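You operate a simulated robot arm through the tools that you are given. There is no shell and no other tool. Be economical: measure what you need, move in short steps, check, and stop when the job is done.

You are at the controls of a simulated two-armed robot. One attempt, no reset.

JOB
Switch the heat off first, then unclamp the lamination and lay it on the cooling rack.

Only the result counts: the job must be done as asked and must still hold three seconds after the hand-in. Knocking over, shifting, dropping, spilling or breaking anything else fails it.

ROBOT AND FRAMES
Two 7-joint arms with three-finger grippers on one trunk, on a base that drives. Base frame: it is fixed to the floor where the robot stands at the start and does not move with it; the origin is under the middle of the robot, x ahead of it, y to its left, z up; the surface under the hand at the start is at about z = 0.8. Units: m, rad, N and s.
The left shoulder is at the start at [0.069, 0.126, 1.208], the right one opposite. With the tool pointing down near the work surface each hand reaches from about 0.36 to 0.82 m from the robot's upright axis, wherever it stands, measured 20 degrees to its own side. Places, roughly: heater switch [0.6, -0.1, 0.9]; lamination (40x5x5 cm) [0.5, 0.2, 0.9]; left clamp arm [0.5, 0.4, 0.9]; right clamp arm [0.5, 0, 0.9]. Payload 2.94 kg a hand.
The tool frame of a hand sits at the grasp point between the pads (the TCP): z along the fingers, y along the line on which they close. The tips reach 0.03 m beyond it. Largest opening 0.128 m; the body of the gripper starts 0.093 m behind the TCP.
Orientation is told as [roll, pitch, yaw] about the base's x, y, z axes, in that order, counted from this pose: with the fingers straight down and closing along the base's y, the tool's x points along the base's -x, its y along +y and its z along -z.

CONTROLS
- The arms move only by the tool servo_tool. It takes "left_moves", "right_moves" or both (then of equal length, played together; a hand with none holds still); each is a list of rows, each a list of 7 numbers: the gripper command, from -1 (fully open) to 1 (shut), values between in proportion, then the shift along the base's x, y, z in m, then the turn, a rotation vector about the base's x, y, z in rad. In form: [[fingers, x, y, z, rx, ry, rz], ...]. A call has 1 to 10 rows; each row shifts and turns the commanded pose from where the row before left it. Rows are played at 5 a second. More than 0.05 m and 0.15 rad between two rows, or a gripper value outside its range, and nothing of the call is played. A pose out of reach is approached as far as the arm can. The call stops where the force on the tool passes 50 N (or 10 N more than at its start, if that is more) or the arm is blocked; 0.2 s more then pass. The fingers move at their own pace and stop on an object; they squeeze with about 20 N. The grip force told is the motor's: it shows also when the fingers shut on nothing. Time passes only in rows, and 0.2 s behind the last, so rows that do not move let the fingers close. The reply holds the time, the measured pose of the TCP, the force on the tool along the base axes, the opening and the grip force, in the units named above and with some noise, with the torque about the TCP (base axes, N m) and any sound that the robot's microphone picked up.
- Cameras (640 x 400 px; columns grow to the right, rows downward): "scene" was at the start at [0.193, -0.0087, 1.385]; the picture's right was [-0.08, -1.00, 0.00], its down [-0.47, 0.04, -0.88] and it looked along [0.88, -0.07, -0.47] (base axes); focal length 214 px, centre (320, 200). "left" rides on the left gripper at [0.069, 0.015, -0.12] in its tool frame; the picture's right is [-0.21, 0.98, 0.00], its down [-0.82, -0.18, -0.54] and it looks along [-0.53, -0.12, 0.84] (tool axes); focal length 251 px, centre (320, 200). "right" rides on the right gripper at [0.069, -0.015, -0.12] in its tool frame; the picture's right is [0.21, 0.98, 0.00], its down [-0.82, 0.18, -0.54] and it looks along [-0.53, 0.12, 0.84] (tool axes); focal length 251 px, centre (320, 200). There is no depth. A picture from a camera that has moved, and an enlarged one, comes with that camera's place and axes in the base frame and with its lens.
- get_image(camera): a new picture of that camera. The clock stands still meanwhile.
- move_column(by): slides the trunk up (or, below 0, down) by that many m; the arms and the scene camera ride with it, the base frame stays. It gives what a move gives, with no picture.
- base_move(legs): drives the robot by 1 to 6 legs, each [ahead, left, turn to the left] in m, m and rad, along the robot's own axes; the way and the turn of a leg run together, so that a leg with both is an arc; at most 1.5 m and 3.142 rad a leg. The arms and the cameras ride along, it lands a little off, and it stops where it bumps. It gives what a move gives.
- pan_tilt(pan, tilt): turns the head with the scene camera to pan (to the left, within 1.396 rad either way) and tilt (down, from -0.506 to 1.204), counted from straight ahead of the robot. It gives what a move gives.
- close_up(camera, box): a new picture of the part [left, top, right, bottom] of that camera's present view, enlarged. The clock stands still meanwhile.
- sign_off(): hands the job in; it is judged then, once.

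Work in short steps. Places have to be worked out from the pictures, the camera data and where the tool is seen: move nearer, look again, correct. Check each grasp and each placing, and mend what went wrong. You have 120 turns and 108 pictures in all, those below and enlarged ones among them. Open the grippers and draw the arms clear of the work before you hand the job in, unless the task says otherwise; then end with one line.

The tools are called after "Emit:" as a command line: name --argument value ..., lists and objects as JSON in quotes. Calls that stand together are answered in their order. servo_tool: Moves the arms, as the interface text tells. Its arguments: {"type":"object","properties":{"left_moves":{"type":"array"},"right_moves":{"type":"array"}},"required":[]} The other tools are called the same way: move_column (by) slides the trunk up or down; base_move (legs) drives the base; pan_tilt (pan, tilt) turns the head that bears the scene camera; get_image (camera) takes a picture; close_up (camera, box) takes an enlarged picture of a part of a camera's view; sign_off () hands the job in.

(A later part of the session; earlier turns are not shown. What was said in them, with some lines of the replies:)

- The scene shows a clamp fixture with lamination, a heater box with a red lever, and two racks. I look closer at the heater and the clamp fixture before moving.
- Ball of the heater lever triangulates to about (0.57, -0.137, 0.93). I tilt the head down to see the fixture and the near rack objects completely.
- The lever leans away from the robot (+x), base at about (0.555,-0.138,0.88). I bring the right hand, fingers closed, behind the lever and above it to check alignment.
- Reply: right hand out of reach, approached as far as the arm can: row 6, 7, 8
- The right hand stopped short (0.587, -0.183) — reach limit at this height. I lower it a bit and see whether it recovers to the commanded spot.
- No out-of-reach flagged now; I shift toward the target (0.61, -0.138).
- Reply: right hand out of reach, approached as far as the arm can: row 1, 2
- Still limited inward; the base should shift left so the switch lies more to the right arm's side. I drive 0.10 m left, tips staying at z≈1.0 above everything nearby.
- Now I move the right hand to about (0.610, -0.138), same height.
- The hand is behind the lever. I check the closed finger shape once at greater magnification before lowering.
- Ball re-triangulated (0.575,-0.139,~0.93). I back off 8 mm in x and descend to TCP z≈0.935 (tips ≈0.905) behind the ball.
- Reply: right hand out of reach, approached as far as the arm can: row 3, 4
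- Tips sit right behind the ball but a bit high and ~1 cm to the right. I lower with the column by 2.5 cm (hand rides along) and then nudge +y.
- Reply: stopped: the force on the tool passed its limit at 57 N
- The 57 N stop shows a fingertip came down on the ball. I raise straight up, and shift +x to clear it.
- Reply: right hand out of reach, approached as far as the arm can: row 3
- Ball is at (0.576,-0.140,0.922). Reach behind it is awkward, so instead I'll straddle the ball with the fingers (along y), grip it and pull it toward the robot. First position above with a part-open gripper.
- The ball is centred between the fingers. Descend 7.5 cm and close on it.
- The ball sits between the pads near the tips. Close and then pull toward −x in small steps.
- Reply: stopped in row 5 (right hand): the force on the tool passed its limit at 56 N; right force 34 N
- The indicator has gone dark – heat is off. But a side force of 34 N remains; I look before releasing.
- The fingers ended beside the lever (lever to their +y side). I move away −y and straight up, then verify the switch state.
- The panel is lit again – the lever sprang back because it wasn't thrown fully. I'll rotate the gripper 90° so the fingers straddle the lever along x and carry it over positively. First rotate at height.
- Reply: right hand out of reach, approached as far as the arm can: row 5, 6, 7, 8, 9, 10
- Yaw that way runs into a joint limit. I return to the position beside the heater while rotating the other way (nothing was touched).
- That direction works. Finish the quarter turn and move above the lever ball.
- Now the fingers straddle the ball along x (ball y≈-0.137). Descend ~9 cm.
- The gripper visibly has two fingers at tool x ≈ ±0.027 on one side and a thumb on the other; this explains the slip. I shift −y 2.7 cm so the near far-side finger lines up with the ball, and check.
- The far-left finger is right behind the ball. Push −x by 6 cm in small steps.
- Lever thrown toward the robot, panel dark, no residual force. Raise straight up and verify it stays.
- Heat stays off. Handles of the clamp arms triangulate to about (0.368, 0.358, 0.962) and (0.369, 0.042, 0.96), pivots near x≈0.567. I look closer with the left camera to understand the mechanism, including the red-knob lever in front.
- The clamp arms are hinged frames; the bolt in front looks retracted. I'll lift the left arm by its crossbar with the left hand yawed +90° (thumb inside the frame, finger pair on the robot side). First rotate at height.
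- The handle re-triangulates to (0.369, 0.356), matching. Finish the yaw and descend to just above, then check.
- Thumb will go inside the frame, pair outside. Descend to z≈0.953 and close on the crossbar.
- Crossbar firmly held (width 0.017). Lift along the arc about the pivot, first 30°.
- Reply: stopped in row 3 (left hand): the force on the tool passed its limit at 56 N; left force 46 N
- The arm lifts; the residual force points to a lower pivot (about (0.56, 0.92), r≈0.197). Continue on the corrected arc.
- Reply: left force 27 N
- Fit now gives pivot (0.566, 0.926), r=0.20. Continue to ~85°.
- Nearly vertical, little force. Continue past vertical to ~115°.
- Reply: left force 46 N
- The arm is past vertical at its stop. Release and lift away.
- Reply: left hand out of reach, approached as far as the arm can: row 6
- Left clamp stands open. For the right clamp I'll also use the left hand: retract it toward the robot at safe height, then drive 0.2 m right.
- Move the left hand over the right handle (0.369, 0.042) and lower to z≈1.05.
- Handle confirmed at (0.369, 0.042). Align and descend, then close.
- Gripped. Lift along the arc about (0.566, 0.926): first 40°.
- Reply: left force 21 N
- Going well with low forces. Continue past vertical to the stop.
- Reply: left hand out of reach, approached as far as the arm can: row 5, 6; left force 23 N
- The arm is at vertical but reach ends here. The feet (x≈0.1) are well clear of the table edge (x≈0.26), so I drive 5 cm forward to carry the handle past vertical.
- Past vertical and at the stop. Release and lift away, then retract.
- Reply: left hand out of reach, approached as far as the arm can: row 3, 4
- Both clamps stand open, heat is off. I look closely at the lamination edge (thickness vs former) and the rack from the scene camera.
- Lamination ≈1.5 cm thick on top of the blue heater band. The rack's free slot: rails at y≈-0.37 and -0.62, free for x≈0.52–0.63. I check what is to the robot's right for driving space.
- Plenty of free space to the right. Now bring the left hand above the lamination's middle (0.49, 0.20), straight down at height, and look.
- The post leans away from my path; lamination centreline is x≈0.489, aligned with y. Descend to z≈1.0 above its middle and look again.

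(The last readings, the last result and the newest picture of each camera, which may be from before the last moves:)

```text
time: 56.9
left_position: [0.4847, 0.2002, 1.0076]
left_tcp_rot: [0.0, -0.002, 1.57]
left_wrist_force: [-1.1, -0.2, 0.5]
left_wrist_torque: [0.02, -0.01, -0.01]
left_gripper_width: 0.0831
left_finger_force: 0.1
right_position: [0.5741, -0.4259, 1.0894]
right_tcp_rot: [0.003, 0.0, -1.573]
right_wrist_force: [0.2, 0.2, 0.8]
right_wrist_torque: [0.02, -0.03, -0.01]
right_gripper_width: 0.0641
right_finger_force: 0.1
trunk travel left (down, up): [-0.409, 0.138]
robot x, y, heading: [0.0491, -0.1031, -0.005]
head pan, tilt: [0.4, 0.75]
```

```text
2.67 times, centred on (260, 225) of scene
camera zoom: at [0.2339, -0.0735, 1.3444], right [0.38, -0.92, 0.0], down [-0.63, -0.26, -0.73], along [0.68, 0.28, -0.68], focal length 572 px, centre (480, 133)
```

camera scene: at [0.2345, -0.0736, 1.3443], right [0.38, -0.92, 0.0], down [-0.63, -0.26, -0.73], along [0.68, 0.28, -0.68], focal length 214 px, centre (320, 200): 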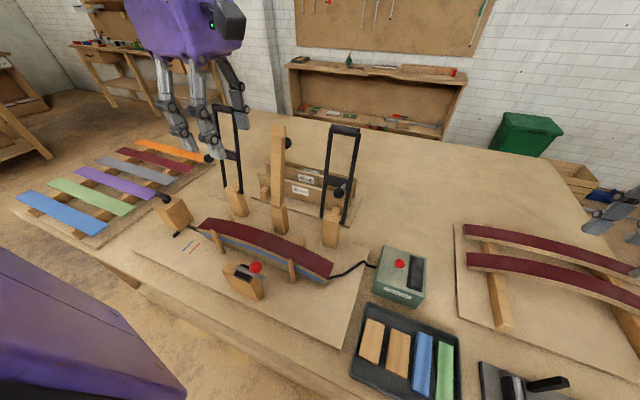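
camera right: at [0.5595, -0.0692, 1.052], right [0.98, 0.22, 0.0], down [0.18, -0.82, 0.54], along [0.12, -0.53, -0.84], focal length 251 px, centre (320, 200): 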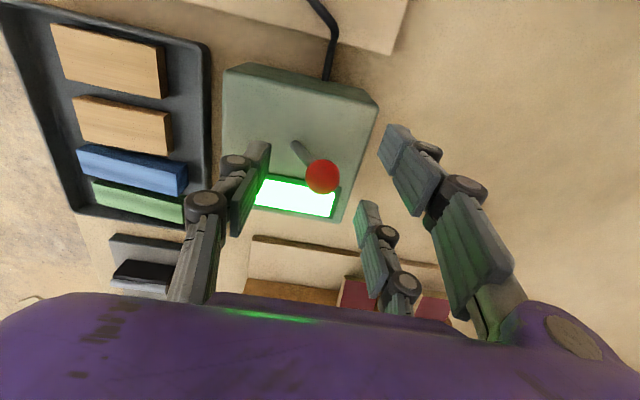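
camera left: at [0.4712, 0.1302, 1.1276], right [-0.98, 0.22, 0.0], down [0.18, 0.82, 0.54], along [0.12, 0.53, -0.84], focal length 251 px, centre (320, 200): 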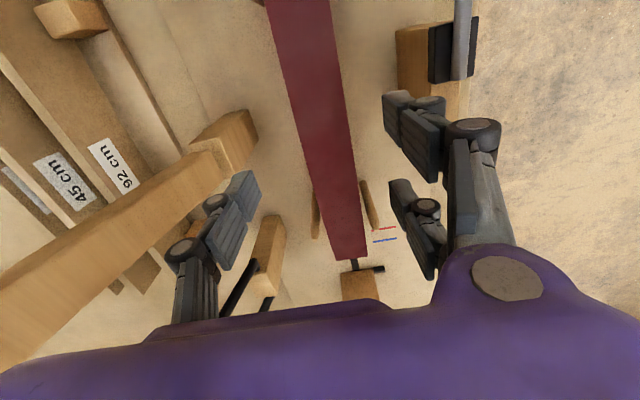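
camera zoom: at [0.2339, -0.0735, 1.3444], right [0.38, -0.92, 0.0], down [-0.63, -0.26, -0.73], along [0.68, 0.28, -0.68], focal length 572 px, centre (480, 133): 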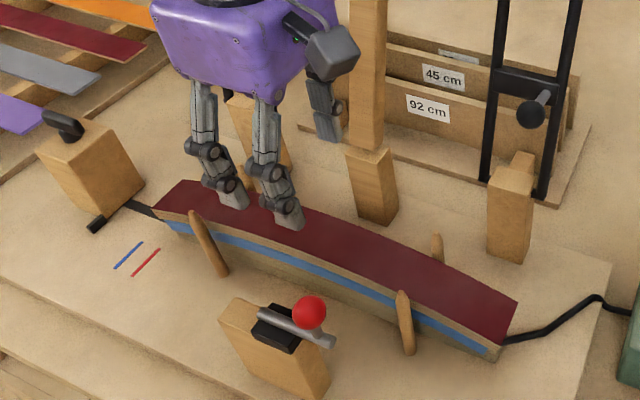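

I need the crown height accurately; enlarge the lamination's front edge at mid-length.

Emit:
close_up --camera "scene" --box '[215, 190, 295, 250]'

Emit:
close_up --camera "left" --box '[240, 0, 400, 280]'

```text
6.67 times, centred on (255, 220) of scene
camera zoom: at [0.2339, -0.0735, 1.3444], right [0.38, -0.92, 0.0], down [-0.63, -0.26, -0.73], along [0.68, 0.28, -0.68], focal length 1430 px, centre (753, 67)
```

zoom: 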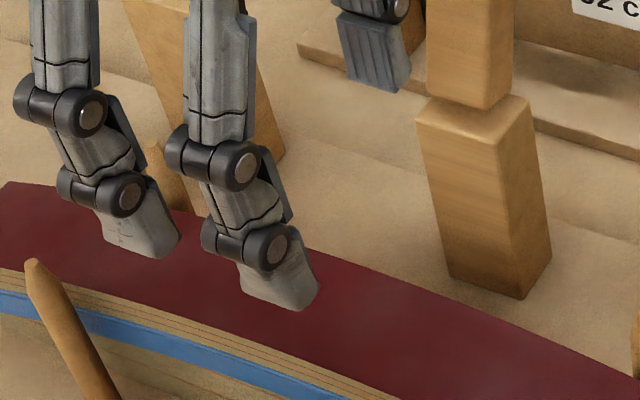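

```text
1.43 times, centred on (320, 140) of left
camera zoom: at [0.4712, 0.1302, 1.1276], right [-0.98, 0.22, 0.0], down [0.18, 0.82, 0.54], along [0.12, 0.53, -0.84], focal length 359 px, centre (320, 286)
```

zoom: 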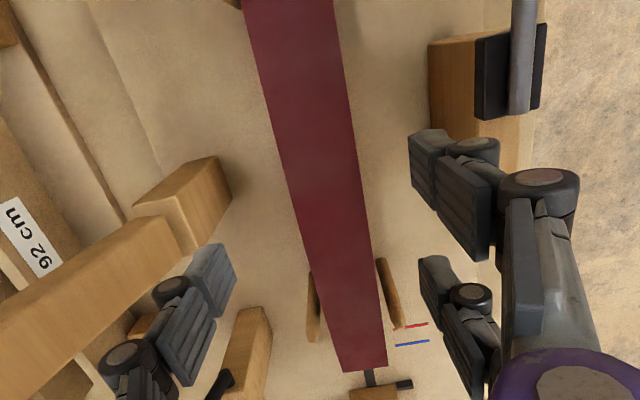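

Crown top is roughly z≈0.89. I descend to TCP z≈0.915 (tips ≈0.885) and close on the lamination's edges.

Emit:
servo_tool --left_moves '[[-0.3, 0.003, 0, -0.03, 0, 0, 0], [-0.3, 0, 0, -0.03, 0, 0, 0], [-0.3, 0, 0, -0.03, 0, 0, 0], [-0.3, 0, 0, 0, 0, 0, 0]]'

Emit:
close_up --camera "scene" --box '[215, 190, 295, 250]'

Emit:
get_image --camera "left"

```text
time: 57.9
left_position: [0.4899, 0.2012, 0.9183]
left_tcp_rot: [0.0, -0.001, 1.572]
left_wrist_force: [-0.1, -0.7, 0.6]
left_wrist_torque: [-0.01, -0.04, 0.02]
left_gripper_width: 0.0833
left_finger_force: 0.0
right_position: [0.5757, -0.4253, 1.0895]
right_tcp_rot: [0.001, 0.0, -1.572]
right_wrist_force: [-0.5, 1.0, 0.1]
right_wrist_torque: [0.0, -0.02, -0.02]
right_gripper_width: 0.0639
right_finger_force: 0.0
trunk travel left (down, up): [-0.409, 0.138]
robot x, y, heading: [0.0513, -0.0985, -0.008]
head pan, tilt: [0.4, 0.75]
```

```text
6.67 times, centred on (255, 220) of scene
camera zoom: at [0.234, -0.0735, 1.3444], right [0.38, -0.92, 0.0], down [-0.63, -0.26, -0.73], along [0.68, 0.28, -0.68], focal length 1430 px, centre (753, 67)
```

zoom: 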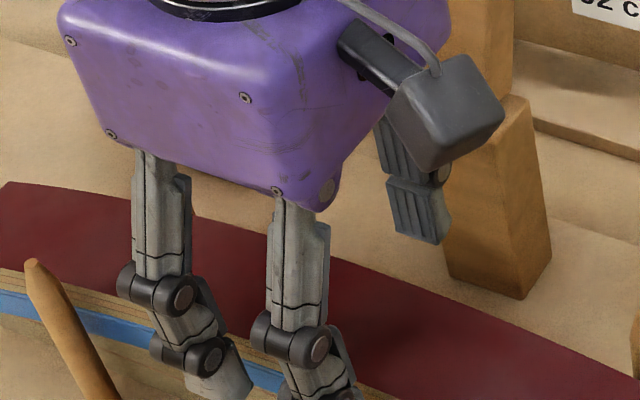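

```text
39 pictures are left
camera left: at [0.4758, 0.1313, 1.0371], right [-0.98, 0.22, 0.0], down [0.18, 0.82, 0.54], along [0.12, 0.53, -0.84], focal length 251 px, centre (320, 200)
```

left: 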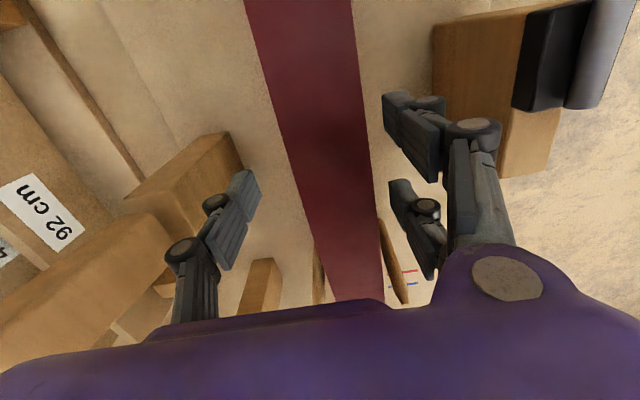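

Lamination centre is x≈0.484 here and crown ≈0.885. Shift, lower to TCP z≈0.907, close, and feel.

Emit:
servo_tool --left_moves '[[-0.3, -0.005, 0, -0.011, 0, 0, 0], [0.0, 0, 0, 0, 0, 0, 0], [1, 0, 0, 0, 0, 0, 0], [1, 0, 0, 0, 0, 0, 0], [1, 0, 0, 0, 0, 0, 0]]'

Emit:
get_image --camera "left"

```text
time: 59.1
left_position: [0.4848, 0.2003, 0.9075]
left_tcp_rot: [0.003, -0.002, 1.571]
left_wrist_force: [-0.3, 0.1, -0.2]
left_wrist_torque: [-0.11, 0.03, -0.04]
left_gripper_width: 0.0457
left_finger_force: 20.3
right_position: [0.5762, -0.4264, 1.0899]
right_tcp_rot: [0.002, 0.0, -1.573]
right_wrist_force: [-0.7, -0.1, -0.3]
right_wrist_torque: [-0.03, 0.0, 0.02]
right_gripper_width: 0.0639
right_finger_force: 0.1
trunk travel left (down, up): [-0.409, 0.138]
robot x, y, heading: [0.0505, -0.1014, -0.006]
head pan, tilt: [0.4, 0.75]
```

```text
38 pictures are left
camera left: at [0.4712, 0.131, 1.0251], right [-0.98, 0.21, 0.0], down [0.18, 0.82, 0.54], along [0.12, 0.53, -0.84], focal length 251 px, centre (320, 200)
```

left: 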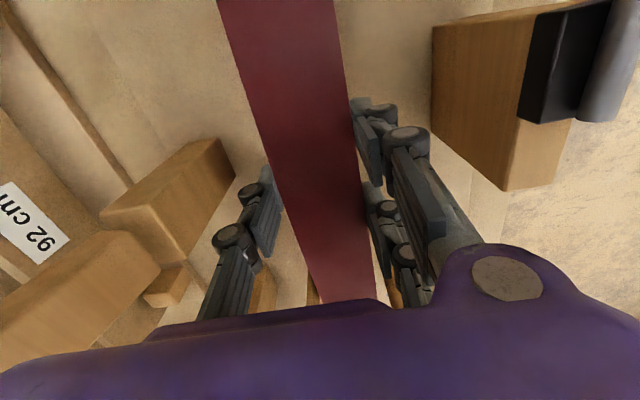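

Gripping at 0.046 with no side force. Lift in small steps and watch the force.

Emit:
servo_tool --left_moves '[[1, 0, 0, 0.005, 0, 0, 0], [1, 0, 0, 0.01, 0, 0, 0], [1, 0, 0, 0.01, 0, 0, 0], [1, 0, 0, 0, 0, 0, 0]]'

Emit:
close_up --camera "scene" --box '[180, 150, 340, 300]'

```text
time: 60.1
left_position: [0.487, 0.2021, 0.9295]
left_tcp_rot: [0.0, -0.002, 1.571]
left_wrist_force: [-0.2, 0.1, 3.0]
left_wrist_torque: [0.04, 0.04, -0.01]
left_gripper_width: 0.0459
left_finger_force: 20.3
right_position: [0.5745, -0.4261, 1.0897]
right_tcp_rot: [0.003, -0.001, -1.574]
right_wrist_force: [-0.3, 0.5, 0.2]
right_wrist_torque: [-0.01, 0.01, 0.01]
right_gripper_width: 0.064
right_finger_force: 0.1
trunk travel left (down, up): [-0.409, 0.138]
robot x, y, heading: [0.0501, -0.1018, -0.007]
head pan, tilt: [0.4, 0.75]
```

```text
2.67 times, centred on (260, 225) of scene
camera zoom: at [0.2344, -0.0736, 1.3444], right [0.38, -0.92, 0.0], down [-0.63, -0.26, -0.73], along [0.68, 0.28, -0.68], focal length 572 px, centre (480, 133)
```

zoom: 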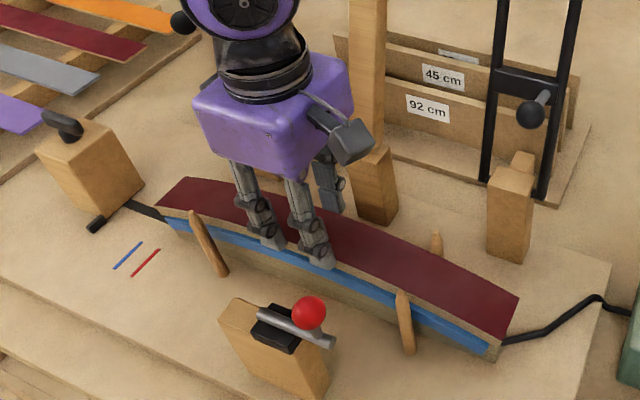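

Unclear whether it came along; lift 3 cm further and compare.

Emit:
servo_tool --left_moves '[[1, 0, 0, 0.015, 0, 0, 0], [1, 0, 0, 0.015, 0, 0, 0], [1, 0, 0, 0, 0, 0, 0]]'

Emit:
close_up --camera "scene" --box '[180, 150, 340, 300]'

```text
time: 60.9
left_position: [0.4875, 0.2034, 0.9599]
left_tcp_rot: [0.001, 0.001, 1.571]
left_wrist_force: [0.5, -0.4, -0.1]
left_wrist_torque: [0.0, 0.0, 0.05]
left_gripper_width: 0.0456
left_finger_force: 20.1
right_position: [0.5756, -0.426, 1.0895]
right_tcp_rot: [0.002, 0.0, -1.572]
right_wrist_force: [-0.8, 0.0, -0.5]
right_wrist_torque: [-0.04, -0.02, 0.01]
right_gripper_width: 0.064
right_finger_force: 0.0
trunk travel left (down, up): [-0.409, 0.138]
robot x, y, heading: [0.0493, -0.1049, -0.006]
head pan, tilt: [0.4, 0.75]
```

```text
2.67 times, centred on (260, 225) of scene
camera zoom: at [0.2347, -0.0736, 1.3443], right [0.38, -0.92, 0.0], down [-0.63, -0.26, -0.73], along [0.68, 0.28, -0.68], focal length 572 px, centre (480, 133)
```

zoom: 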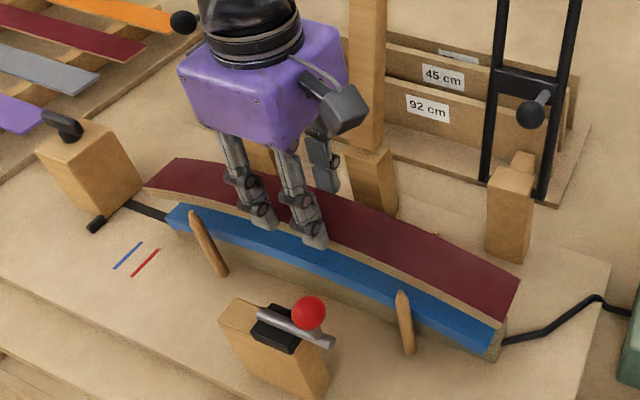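

The lamination is lifting, leaving the blue band behind. Raise to z≈1.10 and retract 5 cm.

Emit:
servo_tool --left_moves '[[1, 0, 0, 0.025, 0, 0, 0], [1, 0, 0, 0.025, 0, 0, 0], [1, 0, 0, 0.03, 0, 0, 0], [1, -0.01, 0, 0.03, 0, 0, 0], [1, -0.02, 0, 0.03, 0, 0, 0], [1, -0.02, 0, 0.01, 0, 0, 0], [1, 0, 0, 0, 0, 0, 0]]'

Emit:
get_image --camera "left"

Emit:
get_image --camera "scene"

```text
time: 62.5
left_position: [0.4353, 0.2024, 1.1089]
left_tcp_rot: [0.001, -0.001, 1.573]
left_wrist_force: [1.0, 0.5, -1.6]
left_wrist_torque: [-0.04, 0.04, -0.02]
left_gripper_width: 0.0455
left_finger_force: 20.1
right_position: [0.5758, -0.4253, 1.0889]
right_tcp_rot: [0.001, -0.002, -1.572]
right_wrist_force: [0.2, 0.8, 0.3]
right_wrist_torque: [-0.03, 0.01, 0.03]
right_gripper_width: 0.064
right_finger_force: 0.1
trunk travel left (down, up): [-0.409, 0.138]
robot x, y, heading: [0.0503, -0.1036, -0.008]
head pan, tilt: [0.4, 0.75]
```

```text
35 pictures are left
camera left: at [0.4207, 0.1323, 1.2281], right [-0.98, 0.21, 0.0], down [0.18, 0.82, 0.54], along [0.11, 0.53, -0.84], focal length 251 px, centre (320, 200)
```

left: 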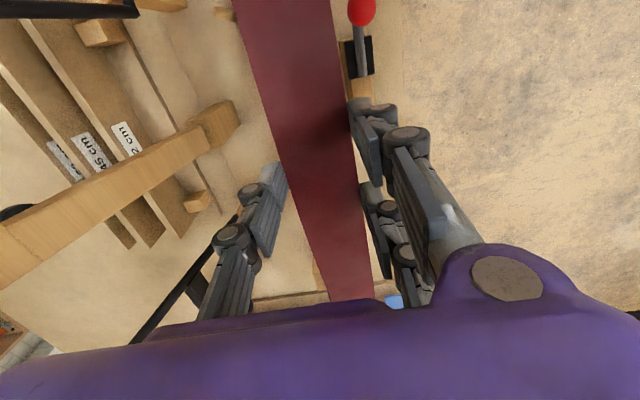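

```text
34 pictures are left
camera scene: at [0.2356, -0.0726, 1.3441], right [0.38, -0.92, 0.0], down [-0.63, -0.26, -0.73], along [0.68, 0.28, -0.68], focal length 214 px, centre (320, 200)
```

scene: 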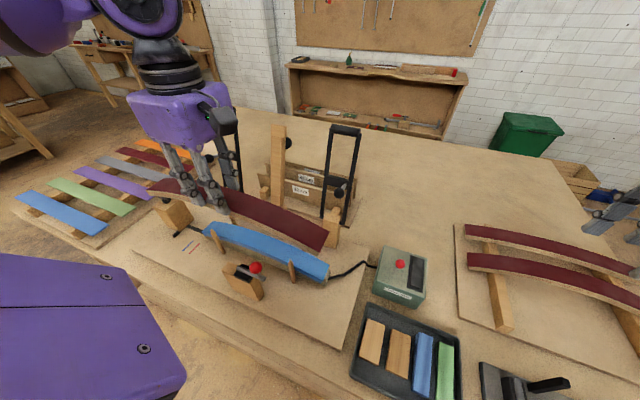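

Firm grip, all clear. Drive right in two parts so the lamination comes over the rack area (jerk-limited), first 0.35 m.

Emit:
base_move --legs '[[0, -0.35, 0]]'

Emit:
base_move --legs '[[0, -0.35, 0]]'

Emit:
pan_tilt --pan 0.2 --tilt 0.8

Emit:
get_image --camera "scene"

Emit:
get_image --camera "left"

```text
time: 66.1
left_position: [0.4319, -0.1502, 1.1097]
left_tcp_rot: [0.0, -0.002, 1.571]
left_wrist_force: [0.6, -0.4, -1.2]
left_wrist_torque: [0.02, 0.02, -0.03]
left_gripper_width: 0.0459
left_finger_force: 20.1
right_position: [0.5718, -0.7778, 1.0889]
right_tcp_rot: [0.0, -0.002, -1.571]
right_wrist_force: [0.0, -0.1, 0.3]
right_wrist_torque: [-0.01, -0.03, -0.02]
right_gripper_width: 0.0641
right_finger_force: 0.1
trunk travel left (down, up): [-0.409, 0.138]
robot x, y, heading: [0.0477, -0.4568, -0.009]
head pan, tilt: [0.4, 0.75]
```

```text
time: 69.8
left_position: [0.4301, -0.5016, 1.1099]
left_tcp_rot: [0.001, 0.0, 1.573]
left_wrist_force: [0.8, -0.1, -1.4]
left_wrist_torque: [0.0, 0.02, -0.03]
left_gripper_width: 0.0458
left_finger_force: 19.8
right_position: [0.5731, -1.1282, 1.0891]
right_tcp_rot: [0.002, -0.003, -1.57]
right_wrist_force: [0.2, -1.4, -0.1]
right_wrist_torque: [-0.01, -0.01, -0.02]
right_gripper_width: 0.0639
right_finger_force: 0.0
trunk travel left (down, up): [-0.409, 0.138]
robot x, y, heading: [0.0436, -0.809, 0.0]
head pan, tilt: [0.4, 0.75]
```

```text
time: 70.5
left_position: [0.4279, -0.5025, 1.1105]
left_tcp_rot: [0.002, -0.002, 1.573]
left_wrist_force: [-0.2, -0.2, -1.6]
left_wrist_torque: [-0.01, 0.03, 0.0]
left_gripper_width: 0.0461
left_finger_force: 20.6
right_position: [0.5742, -1.1278, 1.0896]
right_tcp_rot: [0.001, -0.002, -1.57]
right_wrist_force: [0.3, -0.2, -1.1]
right_wrist_torque: [0.01, -0.01, 0.01]
right_gripper_width: 0.0638
right_finger_force: 0.0
trunk travel left (down, up): [-0.409, 0.138]
robot x, y, heading: [0.0452, -0.8048, 0.002]
head pan, tilt: [0.201, 0.799]
```

```text
33 pictures are left
camera scene: at [0.2324, -0.7863, 1.3417], right [0.28, -0.96, 0.0], down [-0.68, -0.2, -0.71], along [0.68, 0.2, -0.7], focal length 214 px, centre (320, 200)
```

scene: 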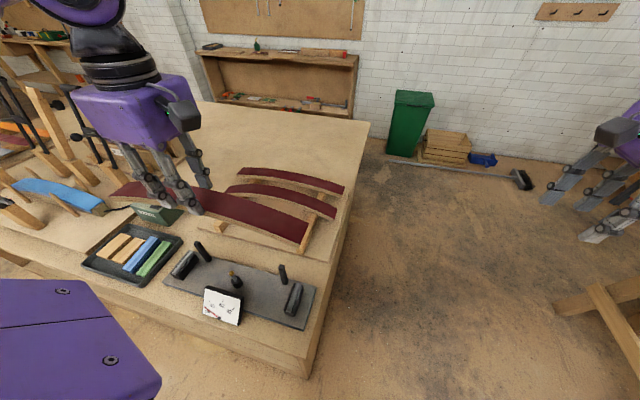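

```text
32 pictures are left
camera left: at [0.4154, -0.5714, 1.2283], right [-0.98, 0.21, 0.0], down [0.18, 0.82, 0.54], along [0.11, 0.53, -0.84], focal length 251 px, centre (320, 200)
```

left: 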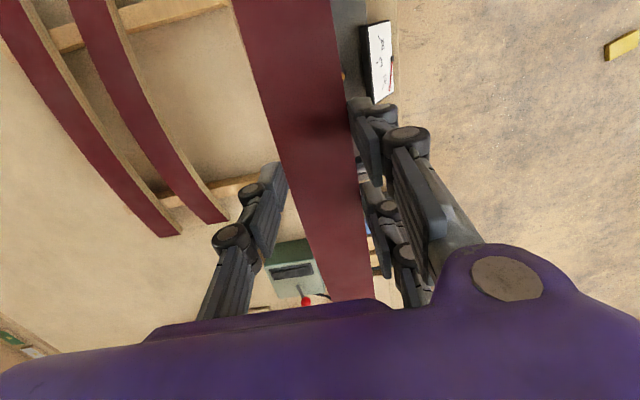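

Lamination still held. Enlarge the rack to place the slot accurately.

Emit:
close_up --camera "scene" --box '[200, 150, 360, 270]'

Emit:
close_up --camera "left" --box '[0, 0, 320, 240]'

```text
3.33 times, centred on (280, 210) of scene
camera zoom: at [0.2324, -0.7863, 1.3417], right [0.28, -0.96, 0.0], down [-0.68, -0.2, -0.71], along [0.68, 0.2, -0.7], focal length 715 px, centre (453, 167)
```

zoom: 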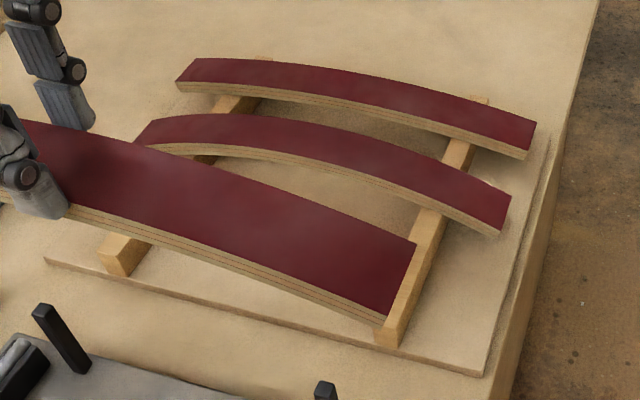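

```text
1.67 times, centred on (160, 120) of left
camera zoom: at [0.4154, -0.5714, 1.2283], right [-0.98, 0.21, 0.0], down [0.18, 0.82, 0.54], along [0.11, 0.53, -0.84], focal length 419 px, centre (587, 333)
```

zoom: 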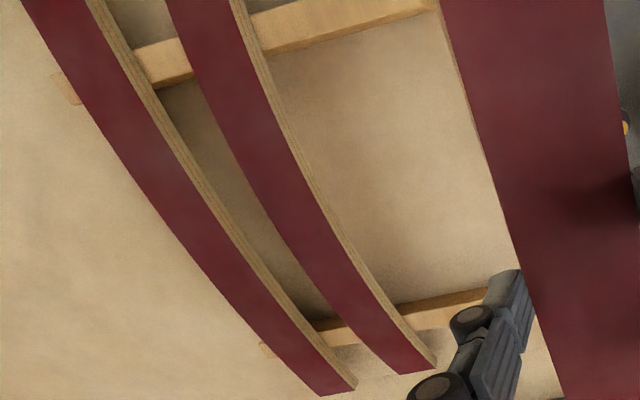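

Rail centres ≈ y −0.39 and −0.64, front lamination's edge x≈0.63, rail fronts ≈0.53. Target lamination centre (0.575, −0.515). Move forward at height then look.

Emit:
servo_tool --left_moves '[[1, 0.036, -0.003, 0, 0, 0, 0], [1, 0.036, -0.003, 0, 0, 0, 0], [1, 0.036, -0.003, 0, 0, 0, 0], [1, 0.037, -0.003, 0, 0, 0, 0], [1, 0, 0, -0.03, 0, 0, 0], [1, 0, 0, -0.03, 0, 0, 0], [1, 0, 0, 0, 0, 0, 0]]'

Emit:
get_image --camera "left"

Emit:
close_up --camera "scene" --box '[180, 110, 380, 260]'

```text
time: 72.1
left_position: [0.575, -0.5144, 1.0497]
left_tcp_rot: [0.0, 0.0, 1.574]
left_wrist_force: [-0.1, 0.2, -0.9]
left_wrist_torque: [-0.02, -0.05, -0.01]
left_gripper_width: 0.0459
left_finger_force: 20.1
right_position: [0.573, -1.1297, 1.0904]
right_tcp_rot: [0.001, 0.0, -1.571]
right_wrist_force: [0.7, -0.1, 0.6]
right_wrist_torque: [0.0, -0.01, 0.03]
right_gripper_width: 0.0636
right_finger_force: 0.1
trunk travel left (down, up): [-0.409, 0.138]
robot x, y, heading: [0.0464, -0.8045, -0.004]
head pan, tilt: [0.201, 0.799]
```

```text
29 pictures are left
camera left: at [0.5616, -0.5841, 1.1685], right [-0.98, 0.21, 0.0], down [0.18, 0.82, 0.54], along [0.11, 0.53, -0.84], focal length 251 px, centre (320, 200)
```

left: 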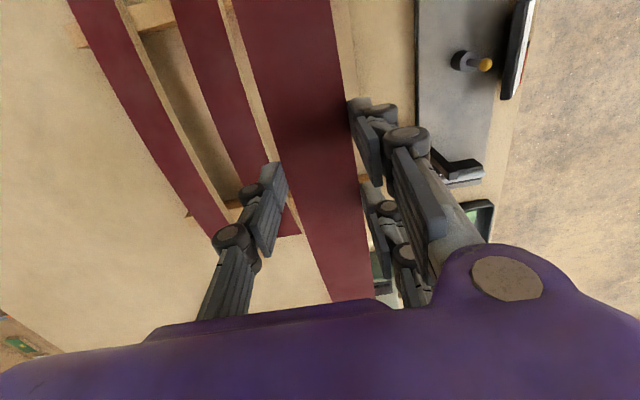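

```text
2.67 times, centred on (280, 185) of scene
camera zoom: at [0.2329, -0.7935, 1.3404], right [0.2, -0.98, 0.0], down [-0.7, -0.14, -0.7], along [0.68, 0.14, -0.72], focal length 572 px, centre (427, 240)
```

zoom: 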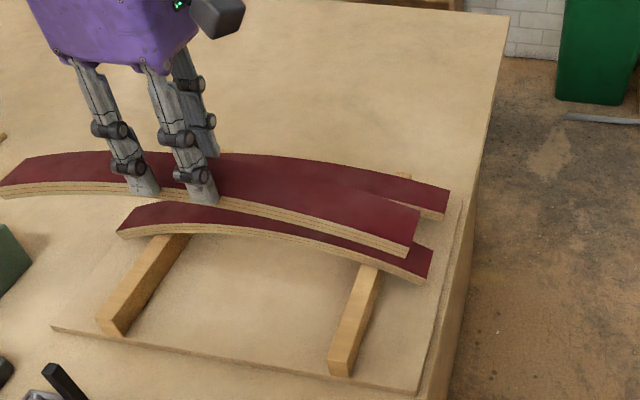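

Slot spans x≈0.53–0.63 by combined estimates; staying at x=0.575, y→−0.520. Descend to z≈0.945 and check clearance.

Emit:
servo_tool --left_moves '[[1, 0, -0.006, -0.03, 0, 0, 0], [1, 0, 0, -0.03, 0, 0, 0], [1, 0, 0, -0.03, 0, 0, 0], [1, 0, 0, -0.015, 0, 0, 0], [1, 0, 0, 0, 0, 0, 0]]'

Emit:
get_image --camera "left"

Emit:
close_up --camera "scene" --box '[200, 120, 360, 260]'

```text
time: 73.3
left_position: [0.5738, -0.5197, 0.9436]
left_tcp_rot: [0.002, -0.002, 1.575]
left_wrist_force: [0.1, 0.6, -1.2]
left_wrist_torque: [-0.01, 0.0, 0.02]
left_gripper_width: 0.0456
left_finger_force: 19.7
right_position: [0.5714, -1.129, 1.0892]
right_tcp_rot: [0.002, -0.002, -1.569]
right_wrist_force: [0.5, -0.5, 0.1]
right_wrist_torque: [-0.03, -0.01, 0.0]
right_gripper_width: 0.0643
right_finger_force: 0.1
trunk travel left (down, up): [-0.409, 0.138]
robot x, y, heading: [0.0461, -0.808, -0.009]
head pan, tilt: [0.201, 0.799]
```

```text
27 pictures are left
camera left: at [0.5602, -0.5898, 1.0627], right [-0.98, 0.21, 0.0], down [0.18, 0.82, 0.54], along [0.11, 0.53, -0.84], focal length 251 px, centre (320, 200)
```

left: 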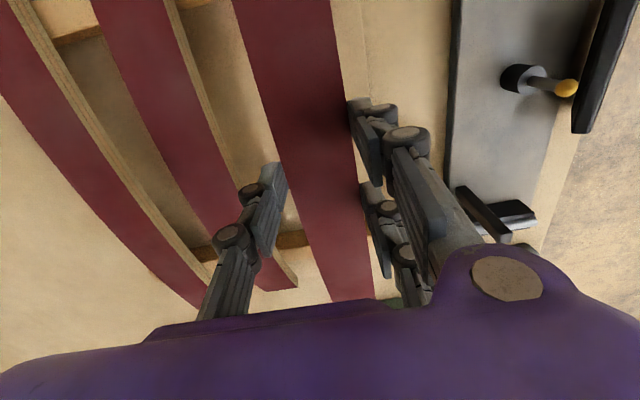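

```text
2.86 times, centred on (280, 190) of scene
camera zoom: at [0.2331, -0.7932, 1.3404], right [0.2, -0.98, 0.0], down [-0.7, -0.14, -0.7], along [0.68, 0.14, -0.72], focal length 613 px, centre (434, 229)
```

zoom: 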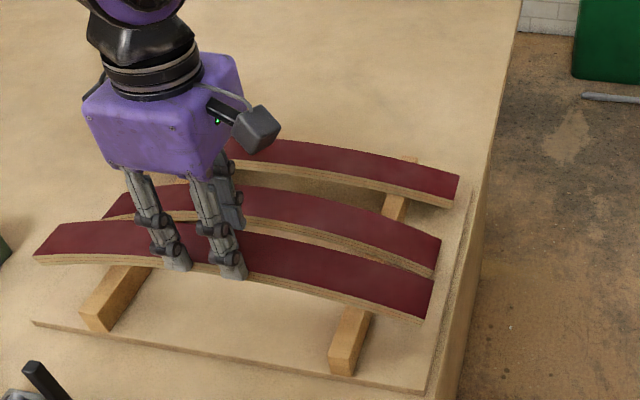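

Gap to the neighbouring lamination and rail overhang look balanced. Lower slowly until contact.

Emit:
servo_tool --left_moves '[[1, 0, 0, -0.012, 0, 0, 0], [1, 0, 0, -0.01, 0, 0, 0], [1, 0, 0, -0.006, 0, 0, 0], [1, 0, 0, 0, 0, 0, 0]]'

Emit:
close_up --camera "scene" --box '[200, 150, 360, 260]'

```text
time: 74.3
left_position: [0.5744, -0.5194, 0.917]
left_tcp_rot: [-0.001, -0.003, 1.576]
left_wrist_force: [0.3, -0.9, -1.1]
left_wrist_torque: [-0.01, -0.02, 0.03]
left_gripper_width: 0.0457
left_finger_force: 20.2
right_position: [0.5722, -1.1286, 1.089]
right_tcp_rot: [0.001, 0.0, -1.569]
right_wrist_force: [0.1, 0.5, -0.2]
right_wrist_torque: [0.0, 0.0, 0.0]
right_gripper_width: 0.064
right_finger_force: 0.0
trunk travel left (down, up): [-0.409, 0.138]
robot x, y, heading: [0.0456, -0.8078, -0.007]
head pan, tilt: [0.201, 0.799]
```

```text
3.64 times, centred on (280, 205) of scene
camera zoom: at [0.2333, -0.7933, 1.3403], right [0.2, -0.98, 0.0], down [-0.7, -0.14, -0.7], along [0.68, 0.14, -0.72], focal length 780 px, centre (466, 182)
```

zoom: 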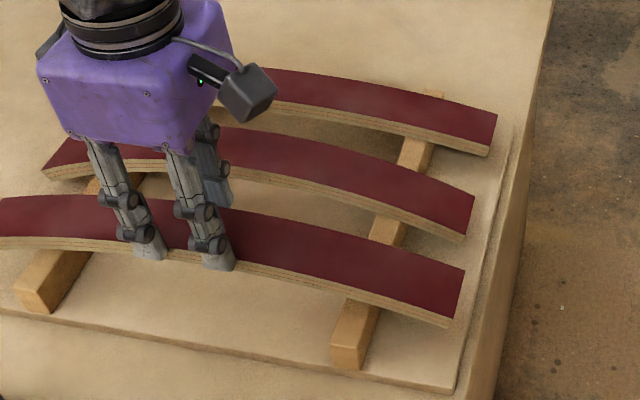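

Still in the air by a cm or two. Lower in 4–5 mm steps.

Emit:
servo_tool --left_moves '[[1, 0, 0, -0.005, 0, 0, 0], [1, 0, 0, -0.004, 0, 0, 0], [1, 0, 0, 0, 0, 0, 0]]'

Emit:
servo_tool --left_moves '[[1, 0, 0, -0.004, 0, 0, 0], [1, 0, 0, 0, 0, 0, 0]]'

Emit:
close_up --camera "scene" --box '[200, 150, 360, 260]'

```text
time: 75.1
left_position: [0.5749, -0.52, 0.9076]
left_tcp_rot: [0.001, -0.004, 1.574]
left_wrist_force: [-0.2, 0.1, -1.8]
left_wrist_torque: [0.02, 0.01, 0.04]
left_gripper_width: 0.046
left_finger_force: 20.4
right_position: [0.5726, -1.1287, 1.0892]
right_tcp_rot: [0.003, -0.003, -1.569]
right_wrist_force: [-0.6, 0.6, 0.9]
right_wrist_torque: [-0.01, -0.04, -0.04]
right_gripper_width: 0.0638
right_finger_force: 0.1
trunk travel left (down, up): [-0.409, 0.138]
robot x, y, heading: [0.0411, -0.8091, -0.001]
head pan, tilt: [0.201, 0.799]
```

```text
time: 75.7
left_position: [0.576, -0.5215, 0.9049]
left_tcp_rot: [0.0, -0.003, 1.574]
left_wrist_force: [-1.0, -0.6, 4.5]
left_wrist_torque: [0.76, 0.04, 0.12]
left_gripper_width: 0.0458
left_finger_force: 20.1
right_position: [0.5723, -1.1276, 1.0891]
right_tcp_rot: [0.0, 0.0, -1.57]
right_wrist_force: [0.2, -0.6, -0.6]
right_wrist_torque: [0.0, 0.02, -0.02]
right_gripper_width: 0.064
right_finger_force: 0.0
trunk travel left (down, up): [-0.409, 0.138]
robot x, y, heading: [0.0481, -0.8066, -0.01]
head pan, tilt: [0.201, 0.799]
```

```text
3.64 times, centred on (280, 205) of scene
camera zoom: at [0.2329, -0.7934, 1.3404], right [0.2, -0.98, 0.0], down [-0.7, -0.14, -0.7], along [0.68, 0.14, -0.72], focal length 780 px, centre (466, 182)
```

zoom: 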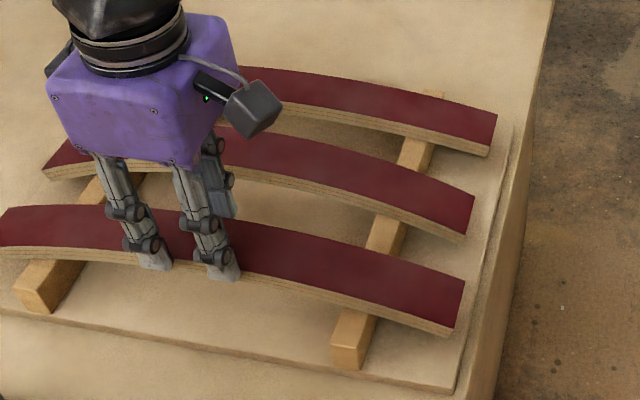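

Contact (left rail first). Lower 2 mm more to seat it, then open gently by about 1.5 cm.

Emit:
servo_tool --left_moves '[[1, 0, 0, -0.002, 0, 0, 0], [1, 0, 0, 0, 0, 0, 0]]'

Emit:
servo_tool --left_moves '[[0.2, 0, 0, 0, 0, 0, 0], [0.03, 0, 0, 0, 0, 0, 0], [0.03, 0, 0, 0, 0, 0, 0]]'

Emit:
get_image --camera "left"

Emit:
close_up --camera "scene" --box '[200, 150, 360, 260]'

```text
time: 76.3
left_position: [0.5754, -0.5191, 0.9029]
left_tcp_rot: [0.001, -0.001, 1.573]
left_wrist_force: [-1.7, 1.5, 7.2]
left_wrist_torque: [0.34, 0.08, 0.08]
left_gripper_width: 0.0457
left_finger_force: 20.2
right_position: [0.5714, -1.1284, 1.0903]
right_tcp_rot: [0.003, 0.0, -1.57]
right_wrist_force: [-0.2, 0.5, -0.4]
right_wrist_torque: [-0.02, -0.02, 0.0]
right_gripper_width: 0.064
right_finger_force: 0.0
trunk travel left (down, up): [-0.409, 0.138]
robot x, y, heading: [0.0457, -0.8059, -0.003]
head pan, tilt: [0.201, 0.799]
```

```text
time: 77.1
left_position: [0.5744, -0.52, 0.9025]
left_tcp_rot: [0.0, -0.003, 1.573]
left_wrist_force: [0.0, 1.1, 0.8]
left_wrist_torque: [-0.02, -0.03, 0.0]
left_gripper_width: 0.0621
left_finger_force: 0.0
right_position: [0.5718, -1.1283, 1.0903]
right_tcp_rot: [0.002, 0.0, -1.57]
right_wrist_force: [-0.6, -0.2, 0.0]
right_wrist_torque: [0.0, -0.03, 0.03]
right_gripper_width: 0.0639
right_finger_force: 0.1
trunk travel left (down, up): [-0.409, 0.138]
robot x, y, heading: [0.0443, -0.8048, -0.001]
head pan, tilt: [0.201, 0.799]
```

```text
23 pictures are left
camera left: at [0.5615, -0.5901, 1.0205], right [-0.98, 0.21, 0.0], down [0.18, 0.82, 0.54], along [0.11, 0.53, -0.84], focal length 251 px, centre (320, 200)
```

left: 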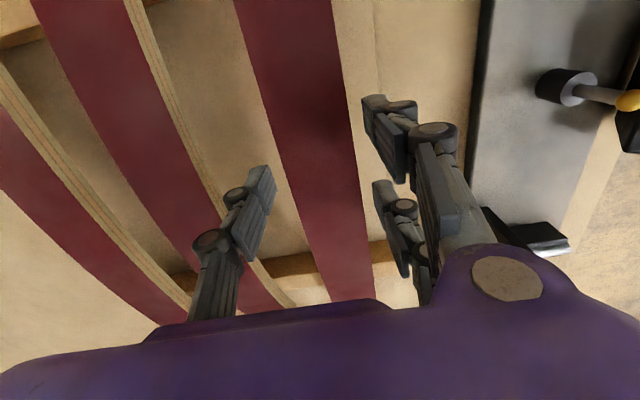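

```text
3.64 times, centred on (280, 205) of scene
camera zoom: at [0.2334, -0.7933, 1.3403], right [0.2, -0.98, 0.0], down [-0.7, -0.14, -0.7], along [0.68, 0.14, -0.72], focal length 780 px, centre (466, 182)
```

zoom: 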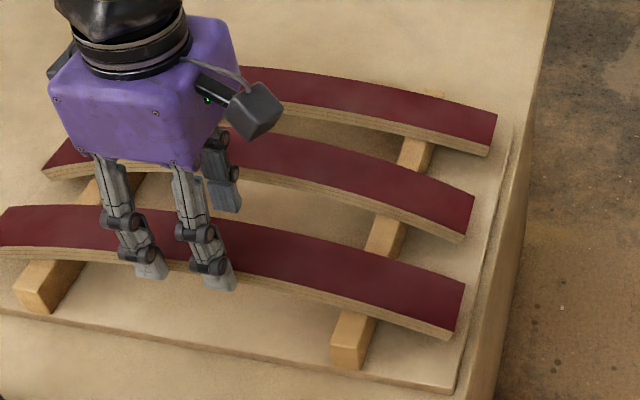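

Released, lamination rests on both rails and the fingers are clear on both sides. Raise straight up and retract toward the robot.

Emit:
servo_tool --left_moves '[[0.03, 0, 0, 0.02, 0, 0, 0], [0.03, 0, 0, 0.03, 0, 0, 0], [0.03, 0, 0, 0.04, 0, 0, 0], [0.03, 0, 0, 0.05, 0, 0, 0], [-0.5, 0, 0, 0.05, 0, 0, 0], [-1, -0.04, 0, 0.02, 0, 0, 0], [-1, -0.04, 0, 0, 0, 0, 0], [-1, -0.04, 0, 0, 0, 0, 0]]' --right_moves '[[-1, 0, 0, 0, 0, 0, 0], [-1, 0, 0, 0, 0, 0, 0], [-1, 0, 0, 0, 0, 0, 0], [-1, 0, 0, 0, 0, 0, 0], [-1, 0, 0, 0, 0, 0, 0], [-1, 0, 0, 0, 0, 0, 0], [-1, 0, 0, 0, 0, 0, 0], [-1, 0, 0, 0, 0, 0, 0]]'

Emit:
pan_tilt --pan 0.5 --tilt 0.7

Emit:
get_image --camera "scene"

Emit:
get_image --camera "left"

```text
time: 78.9
left_position: [0.4515, -0.5176, 1.1102]
left_tcp_rot: [0.003, 0.0, 1.575]
left_wrist_force: [-0.1, -0.1, -0.3]
left_wrist_torque: [-0.02, -0.03, 0.01]
left_gripper_width: 0.128
left_finger_force: 0.0
right_position: [0.5731, -1.128, 1.0905]
right_tcp_rot: [0.003, -0.002, -1.568]
right_wrist_force: [0.3, -0.9, 0.9]
right_wrist_torque: [-0.02, 0.0, 0.0]
right_gripper_width: 0.1279
right_finger_force: 0.1
trunk travel left (down, up): [-0.409, 0.138]
robot x, y, heading: [0.0478, -0.8057, -0.003]
head pan, tilt: [0.201, 0.799]
```

```text
time: 79.7
left_position: [0.4536, -0.5176, 1.1098]
left_tcp_rot: [0.001, -0.002, 1.575]
left_wrist_force: [0.7, 0.1, 0.7]
left_wrist_torque: [-0.01, -0.04, 0.05]
left_gripper_width: 0.1279
left_finger_force: 0.1
right_position: [0.573, -1.1291, 1.0899]
right_tcp_rot: [0.002, -0.002, -1.569]
right_wrist_force: [-0.1, -0.5, -0.2]
right_wrist_torque: [0.01, 0.0, -0.03]
right_gripper_width: 0.1279
right_finger_force: 0.1
trunk travel left (down, up): [-0.409, 0.138]
robot x, y, heading: [0.0467, -0.8051, -0.004]
head pan, tilt: [0.499, 0.7]
```

```text
21 pictures are left
camera scene: at [0.2289, -0.769, 1.3486], right [0.48, -0.88, 0.0], down [-0.57, -0.31, -0.76], along [0.67, 0.36, -0.64], focal length 214 px, centre (320, 200)
```

scene: 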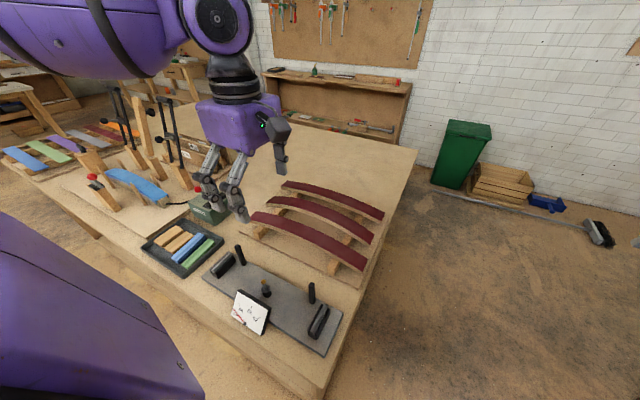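

```text
20 pictures are left
camera left: at [0.4394, -0.5883, 1.2291], right [-0.98, 0.21, 0.0], down [0.18, 0.82, 0.54], along [0.11, 0.53, -0.84], focal length 251 px, centre (320, 200)
```

left: 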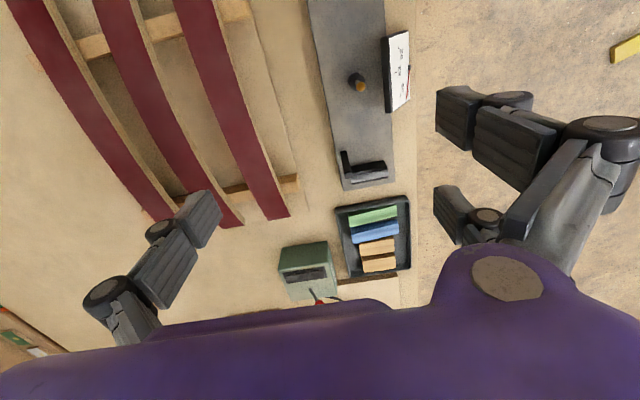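

The three laminations lie side by side on the rack, the heater panel is dark, both clamps stand open, and the hands are open and clear. I hand in.

Emit:
sign_off

```text
The job is handed in.
```

The heat is switched off, both clamps are open, and the lamination rests on both rails of the cooling rack; the first try at the switch did not hold, so I threw the lever a second time and it stayed off.
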